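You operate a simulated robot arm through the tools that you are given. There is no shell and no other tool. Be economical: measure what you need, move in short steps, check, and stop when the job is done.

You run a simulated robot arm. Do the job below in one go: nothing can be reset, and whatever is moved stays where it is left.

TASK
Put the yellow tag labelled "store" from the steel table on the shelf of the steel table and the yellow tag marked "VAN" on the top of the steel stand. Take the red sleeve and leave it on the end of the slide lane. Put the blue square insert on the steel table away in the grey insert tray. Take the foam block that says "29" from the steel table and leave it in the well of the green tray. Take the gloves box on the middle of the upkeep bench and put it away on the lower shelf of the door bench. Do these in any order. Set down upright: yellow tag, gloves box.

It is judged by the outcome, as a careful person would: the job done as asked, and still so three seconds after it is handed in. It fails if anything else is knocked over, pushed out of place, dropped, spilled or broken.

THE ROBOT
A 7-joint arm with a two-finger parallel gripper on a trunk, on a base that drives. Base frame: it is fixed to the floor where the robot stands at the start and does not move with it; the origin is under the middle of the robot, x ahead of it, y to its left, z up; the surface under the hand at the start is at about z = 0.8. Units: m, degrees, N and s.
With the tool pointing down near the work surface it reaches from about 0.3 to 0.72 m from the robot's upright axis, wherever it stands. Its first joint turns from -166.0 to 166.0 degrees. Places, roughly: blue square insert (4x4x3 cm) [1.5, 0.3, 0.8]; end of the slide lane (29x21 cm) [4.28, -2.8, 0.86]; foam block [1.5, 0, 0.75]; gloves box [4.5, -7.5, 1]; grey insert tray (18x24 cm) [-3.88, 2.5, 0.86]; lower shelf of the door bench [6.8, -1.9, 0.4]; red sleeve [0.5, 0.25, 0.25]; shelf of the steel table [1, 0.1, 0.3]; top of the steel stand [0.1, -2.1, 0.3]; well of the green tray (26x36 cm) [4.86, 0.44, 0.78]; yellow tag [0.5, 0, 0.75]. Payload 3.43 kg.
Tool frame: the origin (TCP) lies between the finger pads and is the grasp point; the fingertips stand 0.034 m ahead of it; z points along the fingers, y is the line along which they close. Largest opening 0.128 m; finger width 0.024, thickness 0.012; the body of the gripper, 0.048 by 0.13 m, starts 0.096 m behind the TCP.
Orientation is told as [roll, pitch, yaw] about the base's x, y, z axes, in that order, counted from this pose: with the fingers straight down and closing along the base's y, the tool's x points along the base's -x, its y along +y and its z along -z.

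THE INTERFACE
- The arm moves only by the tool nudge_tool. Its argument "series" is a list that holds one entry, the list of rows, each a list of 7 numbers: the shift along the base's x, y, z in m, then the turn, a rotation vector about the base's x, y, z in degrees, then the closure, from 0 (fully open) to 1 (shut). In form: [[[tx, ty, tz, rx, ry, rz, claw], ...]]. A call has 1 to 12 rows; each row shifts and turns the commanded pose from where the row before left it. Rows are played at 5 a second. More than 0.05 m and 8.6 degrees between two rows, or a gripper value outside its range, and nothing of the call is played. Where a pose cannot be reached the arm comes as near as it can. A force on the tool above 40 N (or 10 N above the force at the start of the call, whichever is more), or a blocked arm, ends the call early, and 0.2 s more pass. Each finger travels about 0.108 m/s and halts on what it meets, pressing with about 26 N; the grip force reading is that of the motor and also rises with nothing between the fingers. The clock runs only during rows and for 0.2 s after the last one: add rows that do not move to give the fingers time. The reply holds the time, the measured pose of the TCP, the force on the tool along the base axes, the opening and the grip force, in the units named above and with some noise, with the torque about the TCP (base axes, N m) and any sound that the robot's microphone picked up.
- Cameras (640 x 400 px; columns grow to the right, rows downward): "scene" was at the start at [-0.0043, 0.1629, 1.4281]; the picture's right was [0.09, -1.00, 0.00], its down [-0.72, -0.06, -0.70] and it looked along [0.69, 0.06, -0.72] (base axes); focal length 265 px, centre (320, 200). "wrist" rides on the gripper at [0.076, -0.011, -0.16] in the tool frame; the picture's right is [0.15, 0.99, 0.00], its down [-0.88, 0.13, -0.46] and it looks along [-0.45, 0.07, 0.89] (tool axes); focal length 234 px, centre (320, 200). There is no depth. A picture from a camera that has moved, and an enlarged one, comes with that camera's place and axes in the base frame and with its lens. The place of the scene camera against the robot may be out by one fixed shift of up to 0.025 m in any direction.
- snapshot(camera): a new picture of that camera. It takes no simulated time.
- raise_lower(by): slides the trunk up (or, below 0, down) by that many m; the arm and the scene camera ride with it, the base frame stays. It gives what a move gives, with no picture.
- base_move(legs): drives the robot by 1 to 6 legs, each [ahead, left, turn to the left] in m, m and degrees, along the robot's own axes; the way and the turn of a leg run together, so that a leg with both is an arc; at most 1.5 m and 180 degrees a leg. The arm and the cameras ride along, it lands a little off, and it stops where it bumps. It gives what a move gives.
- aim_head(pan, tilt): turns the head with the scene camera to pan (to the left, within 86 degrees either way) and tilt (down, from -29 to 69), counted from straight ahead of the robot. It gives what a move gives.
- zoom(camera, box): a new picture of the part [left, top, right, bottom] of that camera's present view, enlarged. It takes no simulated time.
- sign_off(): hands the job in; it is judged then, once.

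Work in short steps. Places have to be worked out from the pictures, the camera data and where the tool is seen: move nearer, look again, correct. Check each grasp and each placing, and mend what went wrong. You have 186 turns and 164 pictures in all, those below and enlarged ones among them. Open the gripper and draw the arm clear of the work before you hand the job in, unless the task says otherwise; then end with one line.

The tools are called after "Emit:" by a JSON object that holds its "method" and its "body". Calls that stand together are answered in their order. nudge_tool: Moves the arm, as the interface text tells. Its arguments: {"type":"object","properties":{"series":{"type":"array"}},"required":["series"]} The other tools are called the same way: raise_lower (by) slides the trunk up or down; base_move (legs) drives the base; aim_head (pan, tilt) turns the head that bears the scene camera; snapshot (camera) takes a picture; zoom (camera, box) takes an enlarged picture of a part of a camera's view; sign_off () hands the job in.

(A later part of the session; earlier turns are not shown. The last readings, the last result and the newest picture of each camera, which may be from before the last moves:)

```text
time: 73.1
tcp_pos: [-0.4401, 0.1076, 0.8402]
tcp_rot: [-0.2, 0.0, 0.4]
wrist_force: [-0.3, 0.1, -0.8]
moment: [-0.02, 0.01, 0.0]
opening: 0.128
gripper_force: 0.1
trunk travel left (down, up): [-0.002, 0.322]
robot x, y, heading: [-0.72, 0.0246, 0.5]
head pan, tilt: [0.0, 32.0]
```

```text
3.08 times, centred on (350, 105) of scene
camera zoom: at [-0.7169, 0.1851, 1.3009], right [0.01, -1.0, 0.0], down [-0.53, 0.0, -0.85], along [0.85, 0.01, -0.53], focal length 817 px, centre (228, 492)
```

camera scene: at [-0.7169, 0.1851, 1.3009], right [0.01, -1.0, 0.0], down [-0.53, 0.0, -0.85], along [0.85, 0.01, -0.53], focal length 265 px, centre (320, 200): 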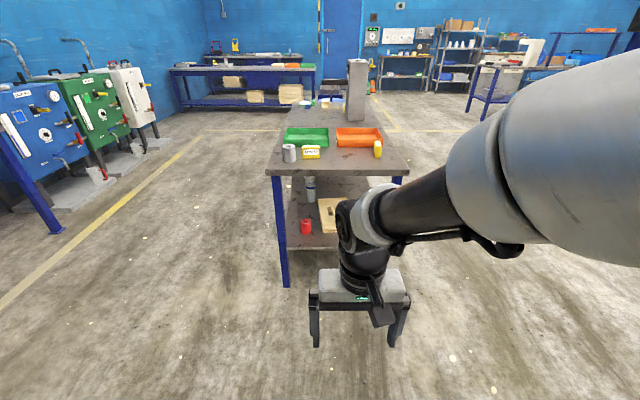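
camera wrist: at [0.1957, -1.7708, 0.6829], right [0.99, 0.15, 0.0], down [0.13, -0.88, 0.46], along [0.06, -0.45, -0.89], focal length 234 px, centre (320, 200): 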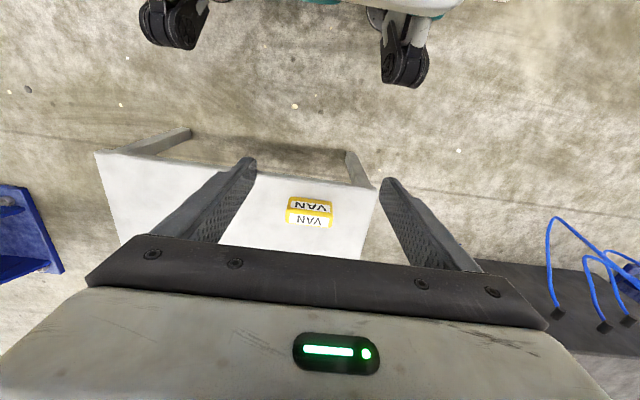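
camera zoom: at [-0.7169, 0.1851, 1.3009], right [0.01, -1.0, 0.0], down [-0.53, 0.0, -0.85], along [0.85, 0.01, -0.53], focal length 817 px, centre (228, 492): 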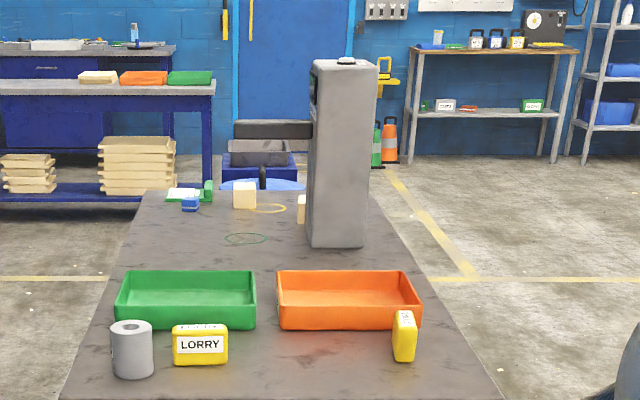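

I judge: table top front edge x≈0.33, y −0.21…0.42; shelf z≈0.29, red sleeve near (0.54, 0.27). For shelf work I'll use a tool tilted 30° below horizontal. I tilt the tool now in free space.

Emit:
{"method": "nudge_tool", "body": {"series": [[[0.03, 0, 0.015, 0, 0, 0, 0], [0.03, 0, 0.015, 0, -7.5, 0, 0], [0.03, -0.02, 0.015, 0, -7.5, 0, 0], [0.03, -0.02, 0.015, 0, -7.5, 0, 0], [0.03, -0.02, 0.015, 0, -7.5, 0, 0], [0.03, -0.02, 0.015, 0, -7.5, 0, 0], [0.02, -0.02, 0.01, 0, -7.5, 0, 0], [0.02, -0.02, 0, 0, -7.5, 0, 0], [0.02, 0, 0, 0, -7.5, 0, 0], [0, 0, 0, 0, 0, 0, 0]]]}}

Emit:
{"method": "snapshot", "body": {"camera": "wrist"}}

Emit:
{"method": "snapshot", "body": {"camera": "scene"}}

```text
time: 75.3
tcp_pos: [-0.2003, -0.0146, 0.9404]
tcp_rot: [-0.7, -60.1, 0.6]
wrist_force: [-0.2, -0.6, -0.7]
moment: [0.03, -0.04, 0.03]
opening: 0.1279
gripper_force: 0.1
trunk travel left (down, up): [-0.002, 0.322]
robot x, y, heading: [-0.7192, 0.026, 0.4]
head pan, tilt: [0.0, 32.0]
```

```text
128 pictures are left
camera wrist: at [-0.3772, -0.0238, 0.9536], right [-0.07, 0.99, -0.13], down [0.04, 0.14, 0.99], along [1.0, 0.07, -0.05], focal length 234 px, centre (320, 200)
```

wrist: 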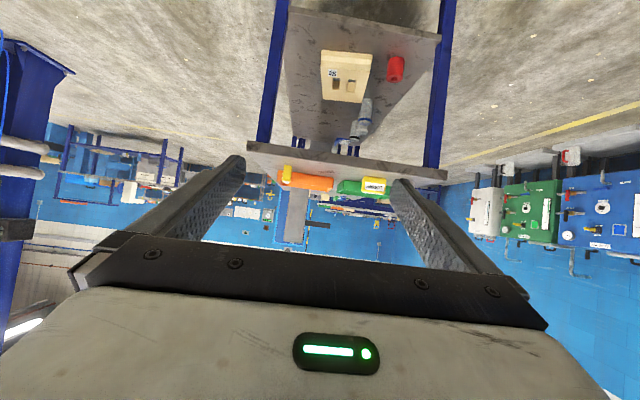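

```text
127 pictures are left
camera scene: at [-0.7171, 0.1844, 1.301], right [0.01, -1.0, 0.0], down [-0.53, 0.0, -0.85], along [0.85, 0.01, -0.53], focal length 265 px, centre (320, 200)
```

scene: 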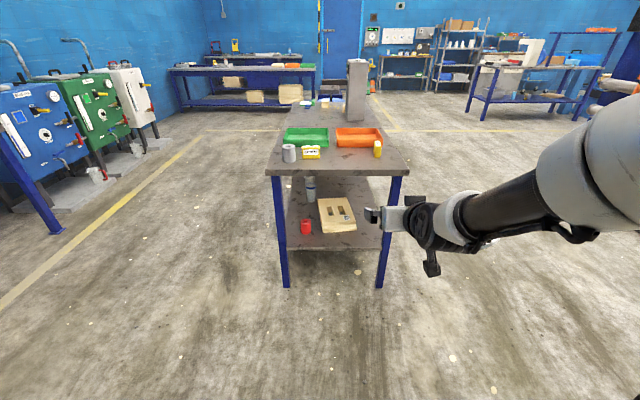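

The wrist view shows the STORE tag at (0.49, -0.097), and free shelf space in front of the foam (x 0.37–0.55). I shift the tool to y≈-0.096 and drive to the table front.

Emit:
{"method": "nudge_tool", "body": {"series": [[[0, -0.04, 0.0, 0, 0, 0, 0.1], [0, -0.04, 0, 0, 0, 0, 0.2], [0, 0, 0, 0, 0, 0, 0.3]]]}}

Emit:
{"method": "base_move", "body": {"legs": [[0.5, 0, -0.4]]}}

Emit:
{"method": "snapshot", "body": {"camera": "wrist"}}

Emit:
{"method": "aim_head", "body": {"pan": 0, "tilt": 45}}

Emit:
{"method": "snapshot", "body": {"camera": "scene"}}

```text
time: 76.1
tcp_pos: [-0.2004, -0.0938, 0.9392]
tcp_rot: [-0.8, -60.0, 0.9]
wrist_force: [-0.2, -0.6, 0.2]
moment: [0.0, 0.02, -0.01]
opening: 0.0897
gripper_force: 0.1
trunk travel left (down, up): [-0.002, 0.322]
robot x, y, heading: [-0.7227, 0.0291, 0.4]
head pan, tilt: [0.0, 32.0]
```

```text
time: 79.0
tcp_pos: [0.2967, -0.0982, 0.9397]
tcp_rot: [-0.8, -60.1, 0.3]
wrist_force: [-0.6, -0.5, 0.4]
moment: [0.01, 0.0, 0.01]
opening: 0.0896
gripper_force: 0.0
trunk travel left (down, up): [-0.002, 0.322]
robot x, y, heading: [-0.2203, 0.0284, -0.2]
head pan, tilt: [0.0, 32.0]
```

```text
126 pictures are left
camera wrist: at [0.1193, -0.1058, 0.9537], right [-0.07, 0.99, -0.13], down [0.05, 0.14, 0.99], along [1.0, 0.06, -0.05], focal length 234 px, centre (320, 200)
```

wrist: 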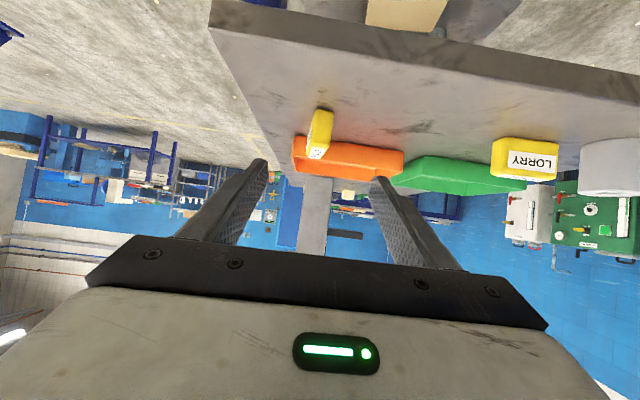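

```text
time: 79.8
tcp_pos: [0.2962, -0.0971, 0.9391]
tcp_rot: [-0.7, -60.0, 0.2]
wrist_force: [-0.2, 0.0, 0.4]
moment: [-0.01, -0.01, 0.0]
opening: 0.0896
gripper_force: 0.0
trunk travel left (down, up): [-0.002, 0.322]
robot x, y, heading: [-0.2216, 0.0309, 0.0]
head pan, tilt: [0.0, 45.0]
```

```text
125 pictures are left
camera scene: at [-0.2265, 0.186, 1.2815], right [0.0, -1.0, 0.0], down [-0.71, 0.0, -0.71], along [0.71, 0.0, -0.71], focal length 265 px, centre (320, 200)
```

scene: 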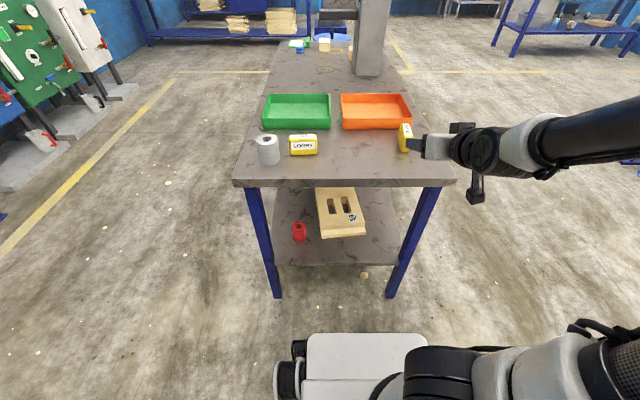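

STORE's axis is yawed about -6°, centre (0.497,-0.096). I drive 0.12 m closer, then descend along the tilted approach.

Emit:
{"method": "base_move", "body": {"legs": [[0.11, 0, 0]]}}

Emit:
{"method": "nudge_tool", "body": {"series": [[[0, 0, -0.025, 0.8, 0, -2.5, 0.35], [0, 0, -0.02, 0, 0, -2.5, 0.35], [0, 0, 0, 0, 0, 0, 0.35]]]}}

Emit:
{"method": "snapshot", "body": {"camera": "wrist"}}

Emit:
{"method": "zoom", "body": {"camera": "scene", "box": [330, 70, 530, 200]}}

```text
time: 81.0
tcp_pos: [0.4069, -0.0976, 0.9396]
tcp_rot: [-0.7, -60.0, 0.2]
wrist_force: [-0.1, -0.2, 0.6]
moment: [0.02, -0.02, 0.01]
opening: 0.0897
gripper_force: 0.1
trunk travel left (down, up): [-0.002, 0.322]
robot x, y, heading: [-0.1122, 0.0265, -0.5]
head pan, tilt: [0.0, 45.0]
```

```text
time: 81.8
tcp_pos: [0.4072, -0.097, 0.8952]
tcp_rot: [0.8, -60.0, -6.3]
wrist_force: [-0.3, -0.1, -0.1]
moment: [0.03, -0.02, 0.01]
opening: 0.0832
gripper_force: 0.0
trunk travel left (down, up): [-0.002, 0.322]
robot x, y, heading: [-0.1148, 0.0299, -0.3]
head pan, tilt: [0.0, 45.0]
```

```text
124 pictures are left
camera wrist: at [0.2295, -0.0906, 0.9091], right [0.02, 0.99, -0.12], down [0.06, 0.12, 0.99], along [1.0, -0.03, -0.05], focal length 234 px, centre (320, 200)
```

wrist: 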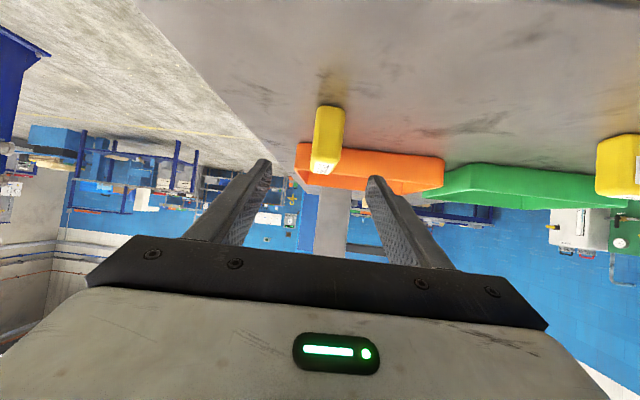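

```text
3.08 times, centred on (430, 135) of scene
camera zoom: at [-0.1162, 0.1857, 1.2814], right [0.0, -1.0, 0.0], down [-0.71, 0.0, -0.71], along [0.71, 0.0, -0.71], focal length 817 px, centre (-18, 400)
```

zoom: 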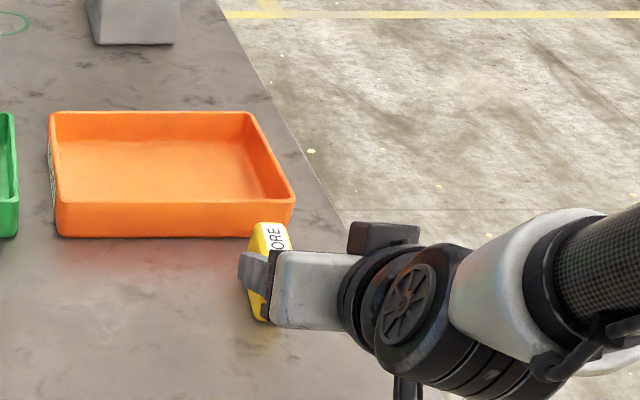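

Tag is centred between the fingers. I advance along the tilt to (0.49, -0.097, 0.843) and close.

Emit:
{"method": "nudge_tool", "body": {"series": [[[0.03, 0, -0.017, 0, 0, 0, 0.35], [0.03, 0, -0.017, 0, 0, 0, 0.35], [0.022, 0, -0.015, 0, 0, 0, 0.35], [0, 0, 0, 0, 0, 0, 0.35], [0, 0, 0, 0, 0, 0, 0.6], [0, 0, 0, 0, 0, 0, 0.9], [0, 0, 0, 0, 0, 0, 0.9], [0, 0, 0, 0, 0, 0, 0.9]]]}}

Emit:
{"method": "snapshot", "body": {"camera": "wrist"}}

```text
time: 83.6
tcp_pos: [0.4901, -0.0979, 0.8454]
tcp_rot: [0.8, -60.0, -6.2]
wrist_force: [0.4, 0.4, 0.4]
moment: [-0.02, -0.06, -0.02]
opening: 0.0295
gripper_force: 25.7
trunk travel left (down, up): [-0.002, 0.322]
robot x, y, heading: [-0.1132, 0.0282, -0.2]
head pan, tilt: [0.0, 45.0]
```

```text
122 pictures are left
camera wrist: at [0.3119, -0.0914, 0.8606], right [0.02, 0.99, -0.12], down [0.06, 0.12, 0.99], along [1.0, -0.03, -0.05], focal length 234 px, centre (320, 200)
```

wrist: 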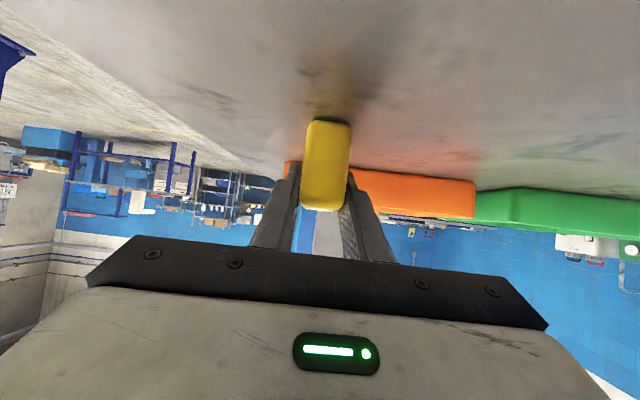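

Gripped (0.03 m thick). I lift, back the base up 0.45 m, and lower the hand toward shelf level.

Emit:
{"method": "nudge_tool", "body": {"series": [[[0, 0, 0.03, 0, 0, 0, 0.9], [0, 0, 0.04, 0, 0, 0, 0.9], [0, 0, 0.03, 0, 0, 0, 0.9]]]}}

Emit:
{"method": "base_move", "body": {"legs": [[-0.5, 0, 0]]}}

Emit:
{"method": "nudge_tool", "body": {"series": [[[0, 0.01, -0.048, 0, 0, 0, 0.9], [0, 0.01, -0.048, 0, 0, 0, 0.9], [0, 0.01, -0.048, 0, 0, 0, 0.9], [0, 0.01, -0.048, 0, 0, 0, 0.9], [0, 0.01, -0.048, 0, 0, 0, 0.9], [0, 0, -0.048, 0, 0, 0, 0.9], [0, 0, -0.048, 0, 0, 0, 0.9], [0, 0, -0.048, 0, 0, 0, 0.9], [0, 0, -0.048, 0, 0, 0, 0.9], [0, 0, -0.048, 0, 0, 0, 0.9], [0, 0, 0, 0, 0, 0, 0.9]]]}}

Emit:
{"method": "snapshot", "body": {"camera": "scene"}}

Emit:
{"method": "snapshot", "body": {"camera": "wrist"}}

```text
time: 84.4
tcp_pos: [0.4884, -0.0976, 0.9449]
tcp_rot: [0.8, -60.1, -6.2]
wrist_force: [0.1, -0.5, -0.8]
moment: [0.06, -0.01, 0.02]
opening: 0.0297
gripper_force: 25.8
trunk travel left (down, up): [-0.002, 0.322]
robot x, y, heading: [-0.1121, 0.0278, -0.1]
head pan, tilt: [0.0, 45.0]
```

```text
time: 87.3
tcp_pos: [-0.0105, -0.0979, 0.9463]
tcp_rot: [0.8, -60.0, -6.4]
wrist_force: [0.2, 1.0, -0.7]
moment: [0.03, 0.04, -0.01]
opening: 0.0296
gripper_force: 25.8
trunk travel left (down, up): [-0.002, 0.322]
robot x, y, heading: [-0.6082, 0.0296, -0.5]
head pan, tilt: [0.0, 45.0]
```

```text
time: 89.7
tcp_pos: [-0.0094, -0.0462, 0.5284]
tcp_rot: [0.8, -59.9, -6.5]
wrist_force: [-0.5, -0.2, -0.7]
moment: [0.01, 0.01, 0.0]
opening: 0.0295
gripper_force: 25.8
out of reach, approached as far as the arm can: row 9, 10
trunk travel left (down, up): [-0.002, 0.322]
robot x, y, heading: [-0.6096, 0.0314, -0.3]
head pan, tilt: [0.0, 45.0]
```

```text
121 pictures are left
camera scene: at [-0.6147, 0.1886, 1.2814], right [-0.01, -1.0, 0.0], down [-0.71, 0.01, -0.71], along [0.71, -0.01, -0.71], focal length 265 px, centre (320, 200)
```

scene: 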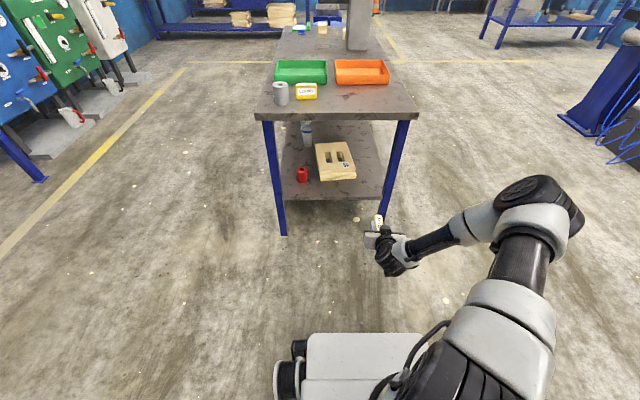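

```text
120 pictures are left
camera wrist: at [-0.1858, -0.0401, 0.5435], right [0.03, 0.99, -0.12], down [0.06, 0.12, 0.99], along [1.0, -0.03, -0.06], focal length 234 px, centre (320, 200)
```

wrist: 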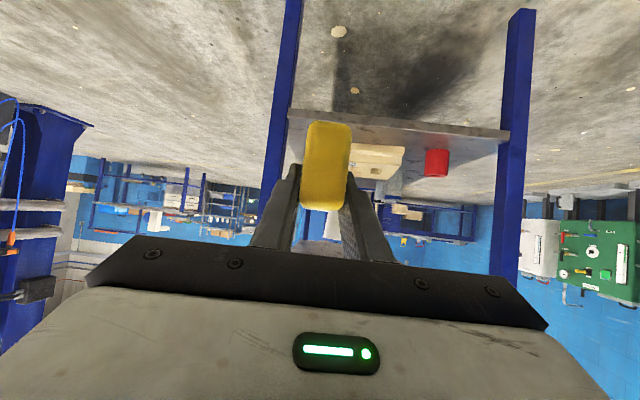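

The arm hit a joint limit at z≈0.53 with r=0.6. I test whether a longer reach lets it go lower.

Emit:
{"method": "nudge_tool", "body": {"series": [[[0.045, 0, 0, 0, 0, 0, 0.9], [0.045, 0, -0.01, 0, 0, 0, 0.9], [0.02, 0, -0.04, 0, 0, 0, 0.9], [0.0, 0, -0.045, 0, 0, 0, 0.9], [0, 0, -0.045, 0, 0, 0, 0.9], [0, 0, -0.045, 0, 0, 0, 0.9], [0, 0, 0, 0, 0, 0, 0.9]]]}}

Emit:
{"method": "snapshot", "body": {"camera": "scene"}}

```text
time: 91.3
tcp_pos: [0.0663, -0.0462, 0.5303]
tcp_rot: [0.8, -59.9, -6.4]
wrist_force: [0.3, -0.1, -1.3]
moment: [0.03, 0.02, 0.01]
opening: 0.0294
gripper_force: 26.5
out of reach, approached as far as the arm can: row 2, 3, 4, 5, 6
trunk travel left (down, up): [-0.002, 0.322]
robot x, y, heading: [-0.6092, 0.0302, -0.5]
head pan, tilt: [0.0, 45.0]
```

```text
119 pictures are left
camera scene: at [-0.6147, 0.1886, 1.2814], right [-0.01, -1.0, 0.0], down [-0.71, 0.01, -0.71], along [0.71, -0.01, -0.71], focal length 265 px, centre (320, 200)
```

scene: 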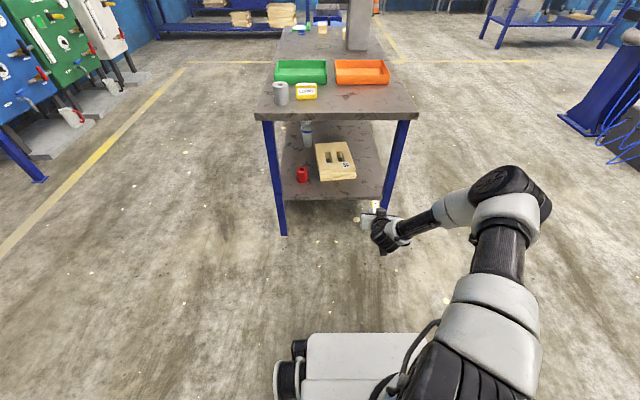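

The limit appears to be a wrist joint limit. I test with shorter reach.

Emit:
{"method": "nudge_tool", "body": {"series": [[[-0.045, 0, 0.01, 0, 0, 0, 0.9], [-0.045, 0, 0, 0, 0, 0, 0.9], [-0.045, 0, 0, 0, 0, 0, 0.9], [-0.045, 0, 0, 0, 0, 0, 0.9], [-0.03, 0, -0.03, 0, 0, 0, 0.9], [0, 0, -0.045, 0, 0, 0, 0.9], [0, 0, -0.045, 0, 0, 0, 0.9], [0, 0, -0.045, 0, 0, 0, 0.9], [0, 0, 0, 0, 0, 0, 0.9]]]}}

Emit:
{"method": "snapshot", "body": {"camera": "scene"}}

```text
time: 93.3
tcp_pos: [-0.0837, -0.0604, 0.5435]
tcp_rot: [0.8, -59.8, -6.5]
wrist_force: [-0.1, -0.9, -1.4]
moment: [0.01, 0.03, 0.02]
opening: 0.0295
gripper_force: 26.1
out of reach, approached as far as the arm can: row 4, 5, 6, 7, 8
trunk travel left (down, up): [-0.002, 0.322]
robot x, y, heading: [-0.615, 0.0372, -0.6]
head pan, tilt: [0.0, 45.0]
```

```text
118 pictures are left
camera scene: at [-0.6147, 0.1886, 1.2814], right [-0.01, -1.0, 0.0], down [-0.71, 0.01, -0.71], along [0.71, -0.01, -0.71], focal length 265 px, centre (320, 200)
```

scene: 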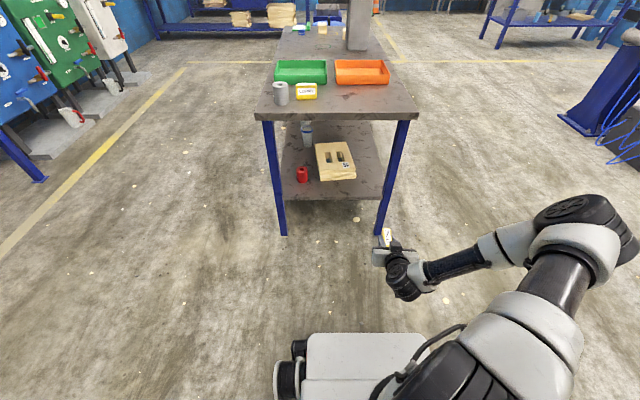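

I experiment: yaw the tool to the left (in line with the forearm) and then lower.

Emit:
{"method": "nudge_tool", "body": {"series": [[[0.04, 0, 0.02, 0, 0, 8, 0.9], [0.04, 0, 0, 0, 0, 8, 0.9], [0.03, 0, 0, 0, 0, 8, 0.9], [0, 0, 0, 0, 0, 8, 0.9], [0, 0, 0, 0, 0, 8, 0.9], [0, 0, -0.045, 0, 0, 0, 0.9], [0, 0, -0.045, 0, 0, 0, 0.9], [0, 0, -0.045, 0, 0, 0, 0.9], [0, 0, -0.045, 0, 0, 0, 0.9], [0, 0, 0, 0, 0, 0, 0.9]]]}}

Emit:
{"method": "snapshot", "body": {"camera": "scene"}}

```text
time: 95.5
tcp_pos: [0.0068, -0.0513, 0.5332]
tcp_rot: [0.8, -59.9, 33.7]
wrist_force: [-0.2, -0.8, -1.0]
moment: [0.0, 0.04, -0.03]
opening: 0.0294
gripper_force: 25.9
out of reach, approached as far as the arm can: row 6, 7, 8, 9
trunk travel left (down, up): [-0.002, 0.322]
robot x, y, heading: [-0.6122, 0.0339, -0.4]
head pan, tilt: [0.0, 45.0]
```

```text
117 pictures are left
camera scene: at [-0.6147, 0.1886, 1.2814], right [-0.01, -1.0, 0.0], down [-0.71, 0.01, -0.71], along [0.71, -0.01, -0.71], focal length 265 px, centre (320, 200)
```

scene: 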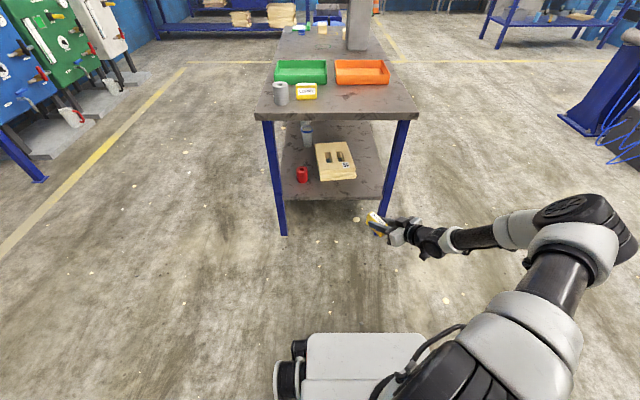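

The limit looks like the wrist bend (forearm hanging down, tool only ~35° past collinear). Pointing the tool sideways to the robot's left should unlock it; I test yaw ≈ 85°.

Emit:
{"method": "nudge_tool", "body": {"series": [[[0, 0.02, 0.03, 0, 0, 8, 0.9], [0, 0.02, 0.02, 0, 0, 8, 0.9], [0, 0.02, 0, 0, 0, 8, 0.9], [-0.02, 0.02, 0, 0, 0, 8, 0.9], [-0.02, 0.02, 0, 0, 0, 8, 0.9], [-0.02, 0.02, 0, 0, 0, 8, 0.9], [0, 0, 0, 0, 0, 8, 0.9], [0, 0, -0.04, 0, 0, 0, 0.9], [0, 0, -0.045, 0, 0, 0, 0.9], [0, 0, -0.045, 0, 0, 0, 0.9], [0, 0, -0.045, 0, 0, 0, 0.9], [0, 0, 0, 0, 0, 0, 0.9]]]}}

Emit:
{"method": "snapshot", "body": {"camera": "scene"}}

```text
time: 98.1
tcp_pos: [-0.103, 0.0864, 0.5475]
tcp_rot: [0.8, -59.9, 89.5]
wrist_force: [-0.4, -0.3, 0.2]
moment: [0.01, 0.03, 0.0]
opening: 0.0297
gripper_force: 26.1
out of reach, approached as far as the arm can: row 8, 9, 10, 11
trunk travel left (down, up): [-0.002, 0.322]
robot x, y, heading: [-0.613, 0.0281, -0.6]
head pan, tilt: [0.0, 45.0]
```

```text
116 pictures are left
camera scene: at [-0.6147, 0.1886, 1.2814], right [-0.01, -1.0, 0.0], down [-0.71, 0.01, -0.71], along [0.71, -0.01, -0.71], focal length 265 px, centre (320, 200)
```

scene: 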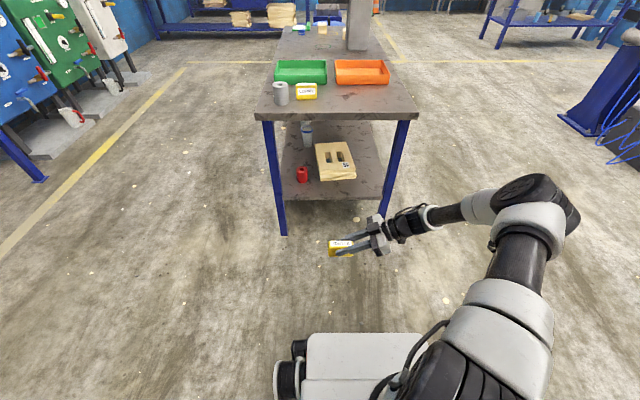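

Tool and forearm are collinear here; moving the hand to the right under the elbow should make the forearm vertical. I test that.

Emit:
{"method": "nudge_tool", "body": {"series": [[[0, -0.045, 0.01, 0, 0, 0, 0.9], [0, -0.045, 0.01, 0, 0, 0, 0.9], [0, -0.045, 0, 0, 0, 0, 0.9], [0, -0.045, 0, 0, 0, 0, 0.9], [0, -0.045, 0, 0, 0, 0, 0.9], [0, -0.045, 0, 0, 0, 0, 0.9], [0, -0.03, -0.03, 0, 0, 0, 0.9], [0, 0, -0.045, 0, 0, 0, 0.9], [0, 0, -0.045, 0, 0, 0, 0.9], [0, 0, -0.045, 0, 0, 0, 0.9], [0, 0, -0.045, 0, 0, 0, 0.9], [0, 0, 0, 0, 0, 0, 0.9]]]}}

Emit:
{"method": "snapshot", "body": {"camera": "scene"}}

```text
time: 100.7
tcp_pos: [-0.087, -0.0201, 0.5755]
tcp_rot: [0.4, -60.2, 89.4]
wrist_force: [-0.5, 0.4, -0.3]
moment: [-0.01, -0.02, -0.06]
opening: 0.0297
gripper_force: 26.4
out of reach, approached as far as the arm can: row 3, 4, 5, 6, 7, 8, 9, 10, 11
trunk travel left (down, up): [-0.002, 0.322]
robot x, y, heading: [-0.6125, 0.0333, -0.4]
head pan, tilt: [0.0, 45.0]
```

```text
115 pictures are left
camera scene: at [-0.6147, 0.1886, 1.2814], right [-0.01, -1.0, 0.0], down [-0.71, 0.01, -0.71], along [0.71, -0.01, -0.71], focal length 265 px, centre (320, 200)
```

scene: 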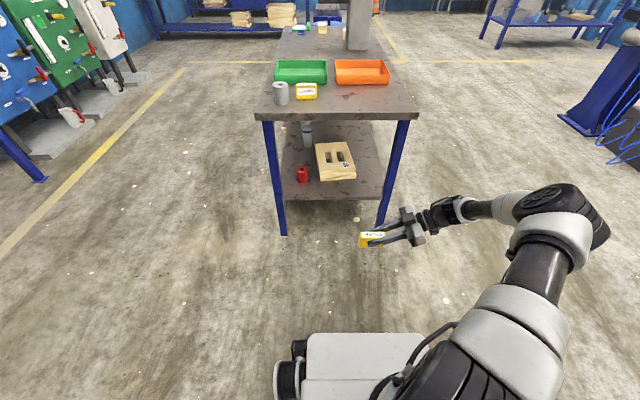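

The elbow has swung out sideways, which is the real limiter. I'll return the tool to straight-down (elbow in plane, as at the stand), go low, and then tilt there. First unwind the yaw.

Emit:
{"method": "nudge_tool", "body": {"series": [[[0, 0, 0.03, 0, 0, -8, 0.9], [0, 0, 0.03, 0, 0, -8, 0.9], [0, 0, 0.03, 0, 0, -8, 0.9], [0, 0, 0.03, 0, 0, -8, 0.9], [0, 0, 0.03, 0, 0, -8, 0.9], [0, 0, 0.03, 0, 0, -8, 0.9], [0, 0, 0.03, 0, 0, -8, 0.9], [0, 0, 0.03, 0, 0, -8, 0.9], [0, 0, 0.03, 0, 0, -8, 0.9], [0.02, 0, 0.02, 0, 0, -8, 0.9], [0.02, 0, 0, 0, 0, -8, 0.9], [0.02, 0, 0, 0, 0, -2, 0.9]]]}}

Emit:
{"method": "nudge_tool", "body": {"series": [[[0, 0.015, 0, 0, 7.5, 0, 0.9], [0, 0.015, 0, 0, 7.5, 0, 0.9], [0, 0.015, 0, 0, 7.5, 0, 0.9], [0, 0.015, 0, 0, 7.5, 0, 0.9], [0, 0.015, 0, 0, 7.5, 0, 0.9], [0, 0.015, 0, 0, 7.5, 0, 0.9], [0, 0.015, 0, 0, 7.5, 0, 0.9], [0, 0, 0, 0, 7.5, 0, 0.9], [0, 0, 0, 0, 0, 0, 0.9]]]}}

Emit:
{"method": "snapshot", "body": {"camera": "scene"}}

```text
time: 103.3
tcp_pos: [-0.0268, -0.0194, 0.8654]
tcp_rot: [0.9, -60.1, -0.7]
wrist_force: [0.5, -0.5, -0.6]
moment: [0.03, -0.01, 0.01]
opening: 0.0295
gripper_force: 25.4
trunk travel left (down, up): [-0.002, 0.322]
robot x, y, heading: [-0.6147, 0.0301, -0.2]
head pan, tilt: [0.0, 45.0]
```

```text
time: 105.3
tcp_pos: [-0.0254, 0.085, 0.8654]
tcp_rot: [0.4, 0.1, -0.2]
wrist_force: [-0.7, 0.3, 0.4]
moment: [0.0, -0.02, 0.02]
opening: 0.0296
gripper_force: 26.0
trunk travel left (down, up): [-0.002, 0.322]
robot x, y, heading: [-0.6134, 0.0321, -0.5]
head pan, tilt: [0.0, 45.0]
```

```text
114 pictures are left
camera scene: at [-0.6147, 0.1886, 1.2814], right [-0.01, -1.0, 0.0], down [-0.71, 0.01, -0.71], along [0.71, -0.01, -0.71], focal length 265 px, centre (320, 200)
```

scene: 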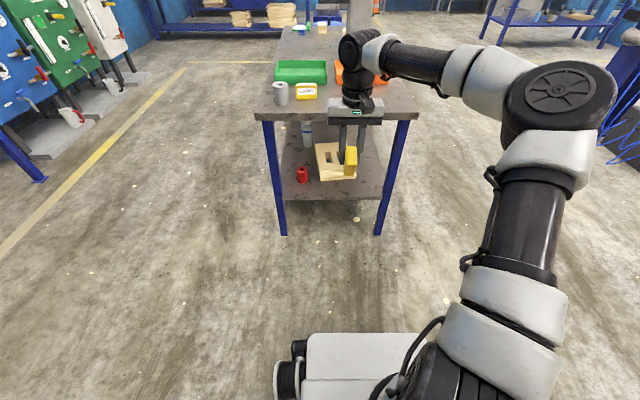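

Elbow is still out to the side. I go low with the tool vertical and see how the elbow sits.

Emit:
{"method": "nudge_tool", "body": {"series": [[[0, 0, -0.048, 0, 0, 0, 0.9], [0, 0, -0.048, 0, 0, 0, 0.9], [0, 0, -0.048, 0, 0, 0, 0.9], [0, 0, -0.048, 0, 0, 0, 0.9], [0, 0, -0.048, 0, 0, 0, 0.9], [0, 0, -0.048, 0, 0, 0, 0.9], [0, 0, -0.048, 0, 0, 0, 0.9], [0, 0, -0.048, 0, 0, 0, 0.9], [0, 0, -0.048, 0, 0, 0, 0.9], [0, 0, 0, 0, 0, 0, 0.9]]]}}

Emit:
{"method": "snapshot", "body": {"camera": "scene"}}

```text
time: 107.5
tcp_pos: [-0.0333, 0.0798, 0.4434]
tcp_rot: [0.5, -0.1, -0.1]
wrist_force: [0.2, 0.4, -0.1]
moment: [0.0, 0.01, -0.02]
opening: 0.0294
gripper_force: 26.4
out of reach, approached as far as the arm can: row 9
trunk travel left (down, up): [-0.002, 0.322]
robot x, y, heading: [-0.6123, 0.0381, -0.4]
head pan, tilt: [0.0, 45.0]
```

```text
113 pictures are left
camera scene: at [-0.6147, 0.1886, 1.2814], right [-0.01, -1.0, 0.0], down [-0.71, 0.01, -0.71], along [0.71, -0.01, -0.71], focal length 265 px, centre (320, 200)
```

scene: 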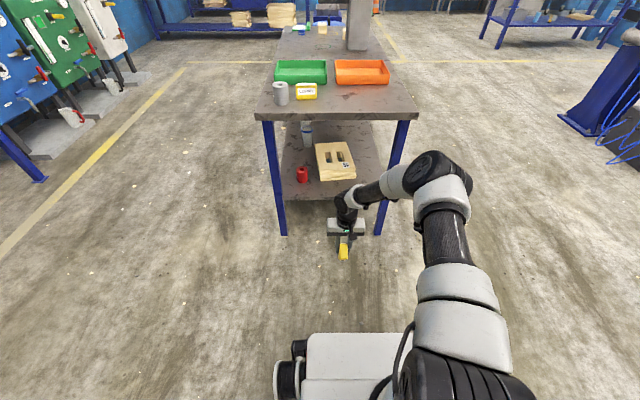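

With elbow out, the floor is 0.44. I stretch the arm far out to collapse the elbow offset, then come back and look.

Emit:
{"method": "nudge_tool", "body": {"series": [[[0.045, 0, 0.01, 0, 0, 0, 0.9], [0.045, 0, 0.01, 0, 0, 0, 0.9], [0.045, 0, 0.01, 0, 0, 0, 0.9], [0.045, 0, 0.01, 0, 0, 0, 0.9], [0.045, 0, 0, 0, 0, 0, 0.9], [0.0, 0, 0, 0, 0, 0, 0.9]]]}}

Emit:
{"method": "snapshot", "body": {"camera": "scene"}}

```text
time: 108.9
tcp_pos: [0.0691, 0.04, 0.5567]
tcp_rot: [0.5, -0.1, -0.2]
wrist_force: [0.9, 0.1, -1.3]
moment: [0.0, -0.01, -0.04]
opening: 0.0297
gripper_force: 26.0
out of reach, approached as far as the arm can: row 1, 2, 3, 4, 5
trunk travel left (down, up): [-0.002, 0.322]
robot x, y, heading: [-0.6165, 0.0309, -0.7]
head pan, tilt: [0.0, 45.0]
```

```text
112 pictures are left
camera scene: at [-0.6147, 0.1886, 1.2814], right [-0.01, -1.0, 0.0], down [-0.71, 0.01, -0.71], along [0.71, -0.01, -0.71], focal length 265 px, centre (320, 200)
```

scene: 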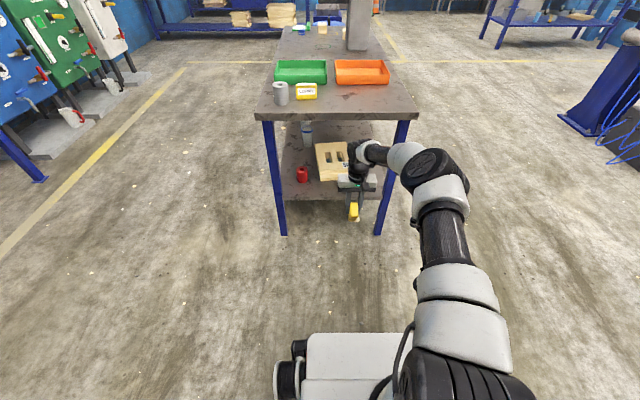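

I retrace to the earlier home-like posture (short reach, high) to bring the elbow back up.

Emit:
{"method": "nudge_tool", "body": {"series": [[[-0.03, 0.01, 0.035, 0, 0, 0, 0.9], [-0.03, 0.01, 0.035, 0, 0, 0, 0.9], [-0.03, 0.01, 0.035, 0, 0, 0, 0.9], [-0.03, 0.01, 0.035, 0, 0, 0, 0.9], [-0.03, 0.01, 0.035, 0, 0, 0, 0.9], [-0.03, 0, 0.035, 0, 0, 0, 0.9], [-0.03, 0, 0.035, 0, 0, 0, 0.9], [-0.03, 0, 0.035, 0, 0, 0, 0.9], [-0.03, 0, 0.035, 0, 0, 0, 0.9], [-0.03, 0, 0.035, 0, 0, 0, 0.9], [0, 0, 0.035, 0, 0, 0, 0.9], [0.0, 0, 0, 0, 0, 0, 0.9]]]}}

Emit:
{"method": "snapshot", "body": {"camera": "scene"}}

```text
time: 111.5
tcp_pos: [-0.2321, 0.0921, 0.942]
tcp_rot: [0.5, 0.1, -0.3]
wrist_force: [0.1, -0.3, -0.5]
moment: [-0.02, 0.0, 0.04]
opening: 0.0297
gripper_force: 26.2
trunk travel left (down, up): [-0.002, 0.322]
robot x, y, heading: [-0.6134, 0.0274, -0.4]
head pan, tilt: [0.0, 45.0]
```

```text
111 pictures are left
camera scene: at [-0.6148, 0.1886, 1.2814], right [-0.01, -1.0, 0.0], down [-0.71, 0.01, -0.71], along [0.71, -0.01, -0.71], focal length 265 px, centre (320, 200)
```

scene: 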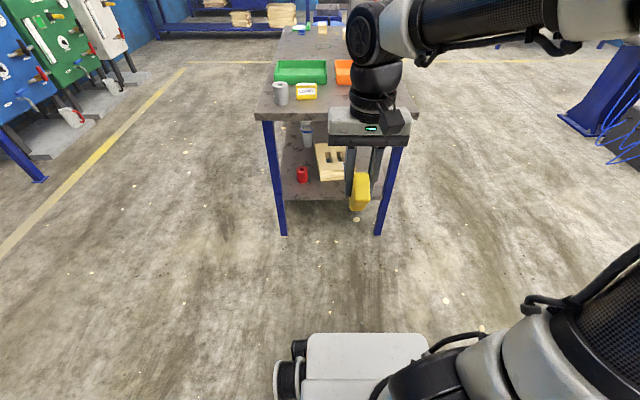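

This resembles the initial posture. I descend forward as I did at the stand.

Emit:
{"method": "nudge_tool", "body": {"series": [[[0.03, 0, -0.04, 0, 0, 0, 0.9], [0.03, 0, -0.04, 0, 0, 0, 0.9], [0.03, 0, -0.04, 0, 0, 0, 0.9], [0.03, 0, -0.04, 0, 0, 0, 0.9], [0.03, 0, -0.04, 0, 0, 0, 0.9], [0.03, 0, -0.04, 0, 0, 0, 0.9], [0.03, 0, -0.04, 0, 0, 0, 0.9], [0, 0, -0.045, 0, 0, 0, 0.9], [0, 0, -0.045, 0, 0, 0, 0.9], [0, 0, -0.045, 0, 0, 0, 0.9], [0, 0, -0.045, 0, 0, 0, 0.9], [0.0, 0, 0, 0, 0, 0, 0.9]]]}}

Emit:
{"method": "snapshot", "body": {"camera": "scene"}}

```text
time: 114.1
tcp_pos: [-0.021, 0.0909, 0.4813]
tcp_rot: [0.3, 0.1, -0.2]
wrist_force: [0.6, 0.1, -1.6]
moment: [-0.01, -0.01, 0.02]
opening: 0.0295
gripper_force: 25.8
trunk travel left (down, up): [-0.002, 0.322]
robot x, y, heading: [-0.6113, 0.0304, -0.3]
head pan, tilt: [0.0, 45.0]
```

```text
110 pictures are left
camera scene: at [-0.6147, 0.1886, 1.2814], right [-0.01, -1.0, 0.0], down [-0.71, 0.01, -0.71], along [0.71, -0.01, -0.71], focal length 265 px, centre (320, 200)
```

scene: 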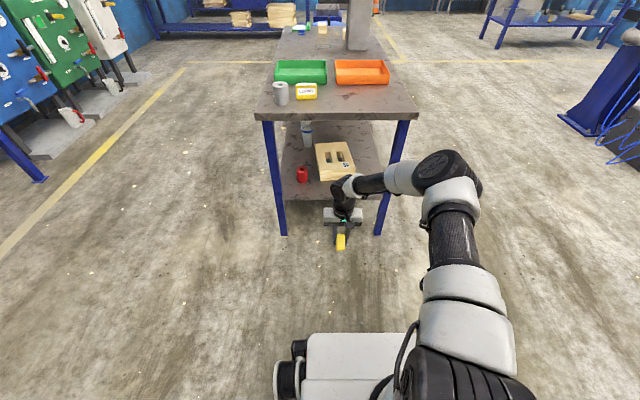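

Elbow remains out. I try a backward tilt cycle (tool tips toward the robot) to drift the elbow inward.

Emit:
{"method": "nudge_tool", "body": {"series": [[[0, 0, 0.04, 0, 7.5, 0, 0.9], [0, 0, 0.04, 0, 7.5, 0, 0.9], [0, 0, 0.04, 0, 7.5, 0, 0.9], [0, 0, 0, 0, 7.5, 0, 0.9], [0, 0, 0, 0, 7.5, 0, 0.9], [0, 0, 0, 0, 7.5, 0, 0.9], [0, 0, 0, 0, 0, 0, 0.9]]]}}

Emit:
{"method": "snapshot", "body": {"camera": "scene"}}

```text
time: 115.7
tcp_pos: [-0.1091, 0.0605, 0.6386]
tcp_rot: [0.2, 44.9, -0.3]
wrist_force: [-0.5, 0.2, -0.4]
moment: [0.0, -0.03, 0.0]
opening: 0.0294
gripper_force: 25.8
out of reach, approached as far as the arm can: row 3, 4, 5, 6
trunk travel left (down, up): [-0.002, 0.322]
robot x, y, heading: [-0.6188, 0.0299, -0.4]
head pan, tilt: [0.0, 45.0]
```

```text
109 pictures are left
camera scene: at [-0.6147, 0.1886, 1.2814], right [-0.01, -1.0, 0.0], down [-0.71, 0.01, -0.71], along [0.71, -0.01, -0.71], focal length 265 px, centre (320, 200)
```

scene: 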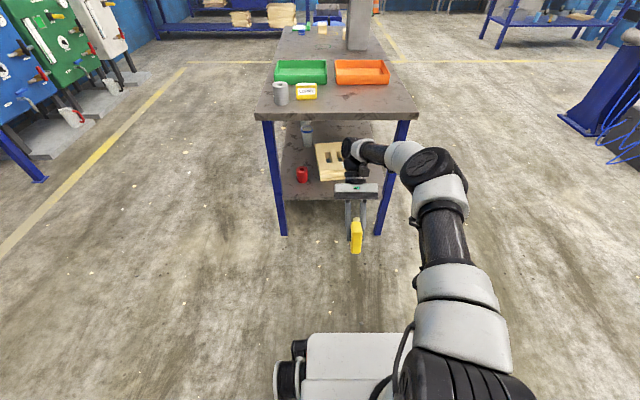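

I untilt and test how low the vertical tool gets at shorter reach (r≈0.48).

Emit:
{"method": "nudge_tool", "body": {"series": [[[0, 0, 0, 0, -7.5, 0, 0.9], [0, 0, 0, 0, -7.5, 0, 0.9], [0, 0, 0, 0, -7.5, 0, 0.9], [0, 0, 0, 0, -7.5, 0, 0.9], [0, 0, -0.03, 0, -7.5, 0, 0.9], [0, 0, -0.04, 0, -7.5, 0, 0.9], [0, 0, -0.045, 0, 0, 0, 0.9], [0, 0, -0.045, 0, 0, 0, 0.9], [0, 0, -0.045, 0, 0, 0, 0.9], [0, 0, -0.045, 0, 0, 0, 0.9], [0, 0, -0.045, 0, 0, 0, 0.9], [0, 0, 0, 0, 0, 0, 0.9]]]}}

Emit:
{"method": "snapshot", "body": {"camera": "scene"}}

```text
time: 118.3
tcp_pos: [-0.1109, 0.0591, 0.4123]
tcp_rot: [0.5, 0.0, -0.3]
wrist_force: [-0.1, -0.2, -0.8]
moment: [-0.04, 0.01, 0.01]
opening: 0.0296
gripper_force: 25.8
out of reach, approached as far as the arm can: row 10, 11
trunk travel left (down, up): [-0.002, 0.322]
robot x, y, heading: [-0.6143, 0.0333, -0.3]
head pan, tilt: [0.0, 45.0]
```

```text
108 pictures are left
camera scene: at [-0.6147, 0.1886, 1.2814], right [-0.01, -1.0, 0.0], down [-0.71, 0.01, -0.71], along [0.71, -0.01, -0.71], focal length 265 px, centre (320, 200)
```

scene: 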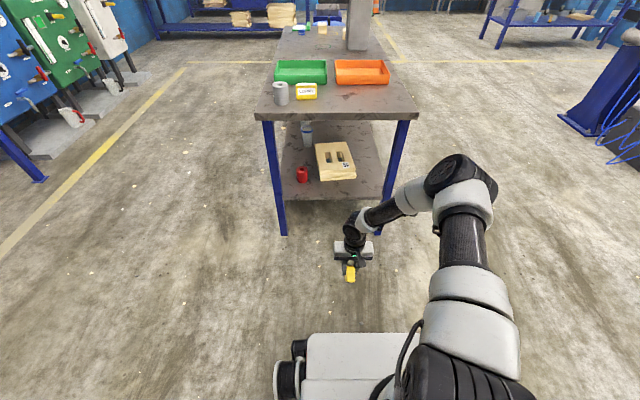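

I suspect accumulated elbow swivel from my tilt cycle. I'll run the reverse cycle: up and out, tilt there, bring it in, untilt at short reach.

Emit:
{"method": "nudge_tool", "body": {"series": [[[0.008, 0.002, 0.045, 0, 0, 0, 0.9], [0.008, 0.002, 0.045, 0, 0, 0, 0.9], [0.008, 0.002, 0.045, 0, 0, 0, 0.9], [0.008, 0.002, 0.045, 0, 0, 0, 0.9], [0.008, 0.002, 0.045, 0, 0, 0, 0.9], [0.008, 0.002, 0.045, 0, 0, 0, 0.9], [0.008, 0.003, 0.045, 0, 0, 0, 0.9], [0.008, 0.003, 0.045, 0, 0, 0, 0.9], [0.01, 0.003, 0.045, 0, 0, 0, 0.9], [0.01, 0.003, 0.045, 0, 0, 0, 0.9]]]}}

Emit:
{"method": "nudge_tool", "body": {"series": [[[0, 0, 0, 0, -7.5, 0, 0.9], [0, -0.015, 0, 0, -7.5, 0, 0.9], [0, -0.015, 0, 0, -7.5, 0, 0.9], [0, -0.015, 0, 0, -7.5, 0, 0.9], [0, -0.015, 0, 0, -7.5, 0, 0.9], [0, -0.015, 0, 0, -7.5, 0, 0.9], [0, -0.015, 0, 0, -7.5, 0, 0.9], [0, -0.015, 0, 0, -7.5, 0, 0.9], [-0.025, 0, 0.02, 0, 0, 0, 0.9], [-0.025, 0, 0.03, 0, 0, 0, 0.9], [-0.018, 0, 0.03, 0, 0, 0, 0.9]]]}}

Emit:
{"method": "nudge_tool", "body": {"series": [[[-0.02, 0, 0, 0, 7.5, 0, 0.9], [-0.02, 0.02, 0, 0, 7.5, 0, 0.9], [-0.02, 0.02, -0.01, 0, 7.5, 0, 0.9], [-0.03, 0.02, -0.015, 0, 7.5, 0, 0.9], [-0.03, 0.02, -0.015, 0, 7.5, 0, 0.9], [-0.03, 0.02, -0.015, 0, 7.5, 0, 0.9], [-0.03, 0.02, -0.015, 0, 7.5, 0, 0.9], [-0.03, 0, -0.015, 0, 7.5, 0, 0.9], [-0.03, 0, -0.015, 0, 0, 0, 0.9]]]}}

Emit:
{"method": "nudge_tool", "body": {"series": [[[0.03, 0, 0, 0, 0, 0, 0.9], [0.03, 0, 0, 0, 0, 0, 0.9], [0.03, 0, 0, 0, 0, 0, 0.9], [0.03, 0, -0.035, 0, 0, 0, 0.9], [0.03, 0, -0.035, 0, 0, 0, 0.9], [0.03, 0, -0.035, 0, 0, 0, 0.9], [0.03, 0, -0.035, 0, 0, 0, 0.9], [0.03, 0, -0.035, 0, 0, 0, 0.9], [0.03, 0, -0.035, 0, 0, 0, 0.9], [0.03, 0, -0.035, 0, 0, 0, 0.9], [0.03, 0, -0.035, 0, 0, 0, 0.9], [0.0, 0, -0.045, 0, 0, 0, 0.9]]]}}

Emit:
{"method": "snapshot", "body": {"camera": "scene"}}

```text
time: 120.5
tcp_pos: [-0.0262, 0.0845, 0.8621]
tcp_rot: [0.5, 0.0, -0.2]
wrist_force: [-0.1, -0.5, -0.6]
moment: [0.05, 0.01, 0.03]
opening: 0.0297
gripper_force: 25.8
trunk travel left (down, up): [-0.002, 0.322]
robot x, y, heading: [-0.6127, 0.0287, -0.8]
head pan, tilt: [0.0, 45.0]
```

```text
time: 122.9
tcp_pos: [-0.0954, -0.0227, 0.9421]
tcp_rot: [0.8, -59.9, -0.5]
wrist_force: [0.5, -0.6, -1.0]
moment: [0.02, 0.01, 0.0]
opening: 0.0296
gripper_force: 25.9
trunk travel left (down, up): [-0.002, 0.322]
robot x, y, heading: [-0.6082, 0.0347, -0.7]
head pan, tilt: [0.0, 45.0]
```

```text
time: 124.9
tcp_pos: [-0.3329, 0.099, 0.843]
tcp_rot: [0.4, 0.1, -0.4]
wrist_force: [-0.6, 0.2, -1.2]
moment: [-0.03, -0.03, 0.02]
opening: 0.0296
gripper_force: 26.0
trunk travel left (down, up): [-0.002, 0.322]
robot x, y, heading: [-0.6108, 0.0342, -0.7]
head pan, tilt: [0.0, 45.0]
```

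```text
time: 127.5
tcp_pos: [-0.0037, 0.0983, 0.5177]
tcp_rot: [0.4, -0.1, -0.3]
wrist_force: [-0.3, 0.5, -0.6]
moment: [-0.02, 0.0, -0.01]
opening: 0.0293
gripper_force: 26.0
trunk travel left (down, up): [-0.002, 0.322]
robot x, y, heading: [-0.6154, 0.0346, -0.5]
head pan, tilt: [0.0, 45.0]
```

```text
107 pictures are left
camera scene: at [-0.615, 0.1885, 1.2815], right [-0.01, -1.0, 0.0], down [-0.71, 0.01, -0.71], along [0.71, -0.01, -0.71], focal length 265 px, centre (320, 200)
```

scene: 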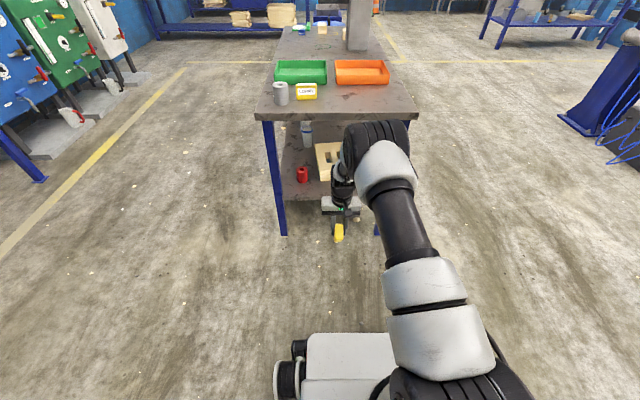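

The elbow is back in plane. Now I lower and tilt at low height to find a feasible tilted low pose.

Emit:
{"method": "nudge_tool", "body": {"series": [[[0, 0, -0.045, 0, 0, 0, 0.9], [0, 0, -0.045, 0, 0, 0, 0.9], [0, 0, -0.01, 0, -7.5, 0, 0.9], [0, 0, -0.01, 0, -7.5, 0, 0.9], [0, 0, -0.01, 0, -7.5, 0, 0.9], [0, 0, -0.01, 0, -7.5, 0, 0.9], [0, 0, -0.01, 0, -7.5, 0, 0.9], [0, 0, -0.01, 0, -7.5, 0, 0.9], [0, 0, 0, 0, 0, 0, 0.9]]]}}

Emit:
{"method": "snapshot", "body": {"camera": "scene"}}

```text
time: 129.5
tcp_pos: [-0.0039, 0.0984, 0.3671]
tcp_rot: [0.6, -45.2, -0.2]
wrist_force: [0.2, 0.0, -0.9]
moment: [-0.01, 0.03, 0.01]
opening: 0.0293
gripper_force: 26.1
trunk travel left (down, up): [-0.002, 0.322]
robot x, y, heading: [-0.6125, 0.0336, -0.5]
head pan, tilt: [0.0, 45.0]
```

```text
106 pictures are left
camera scene: at [-0.6147, 0.1886, 1.2814], right [-0.01, -1.0, 0.0], down [-0.71, 0.01, -0.71], along [0.71, -0.01, -0.71], focal length 265 px, centre (320, 200)
```

scene: 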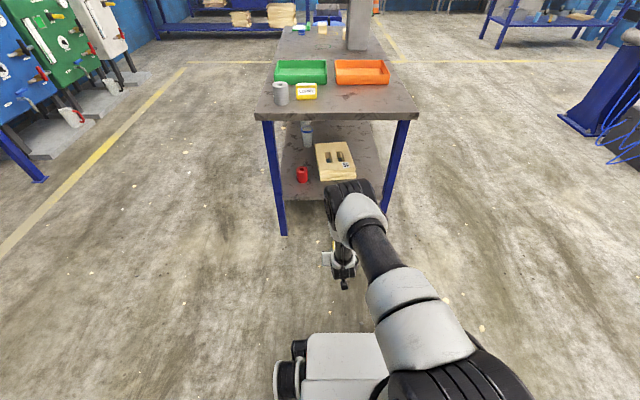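

A 45° tilt at z=0.37 works. I continue to the 60° tilt (the tag's grasp orientation) with longer reach.

Emit:
{"method": "nudge_tool", "body": {"series": [[[0.02, 0, 0, 0, -5, 0, 0.9], [0.02, 0, 0, 0, -5, 0, 0.9], [0.02, 0, 0, 0, -5, 0, 0.9], [0.02, 0, 0, 0, 0, 0, 0.9], [0.02, 0, 0, 0, 0, 0, 0.9], [0, 0, 0, 0, 0, 0, 0.9]]]}}

Emit:
{"method": "snapshot", "body": {"camera": "scene"}}

Emit:
{"method": "snapshot", "body": {"camera": "wrist"}}

```text
time: 130.9
tcp_pos: [0.0957, 0.0979, 0.3668]
tcp_rot: [0.9, -60.0, -0.5]
wrist_force: [-0.1, -0.4, -0.3]
moment: [0.02, 0.0, 0.01]
opening: 0.0295
gripper_force: 25.6
trunk travel left (down, up): [-0.002, 0.322]
robot x, y, heading: [-0.6109, 0.0311, -0.4]
head pan, tilt: [0.0, 45.0]
```

```text
105 pictures are left
camera scene: at [-0.6147, 0.1886, 1.2814], right [-0.01, -1.0, 0.0], down [-0.71, 0.01, -0.71], along [0.71, -0.01, -0.71], focal length 265 px, centre (320, 200)
```

scene: 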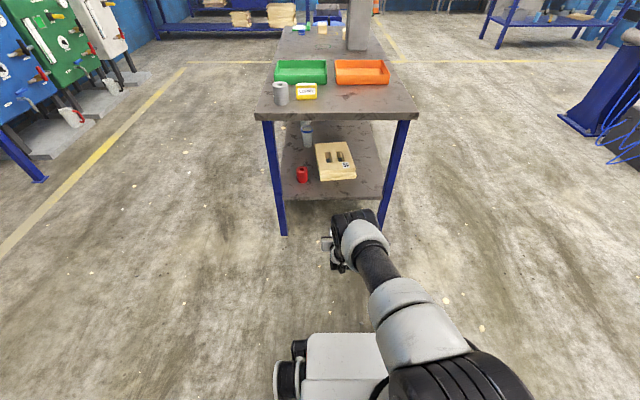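

```text
104 pictures are left
camera wrist: at [-0.0808, 0.0871, 0.381], right [-0.08, 0.99, -0.12], down [0.05, 0.12, 0.99], along [1.0, 0.07, -0.05], focal length 234 px, centre (320, 200)
```

wrist: 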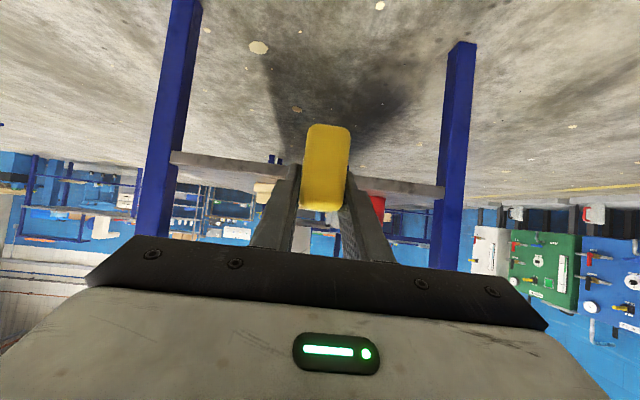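

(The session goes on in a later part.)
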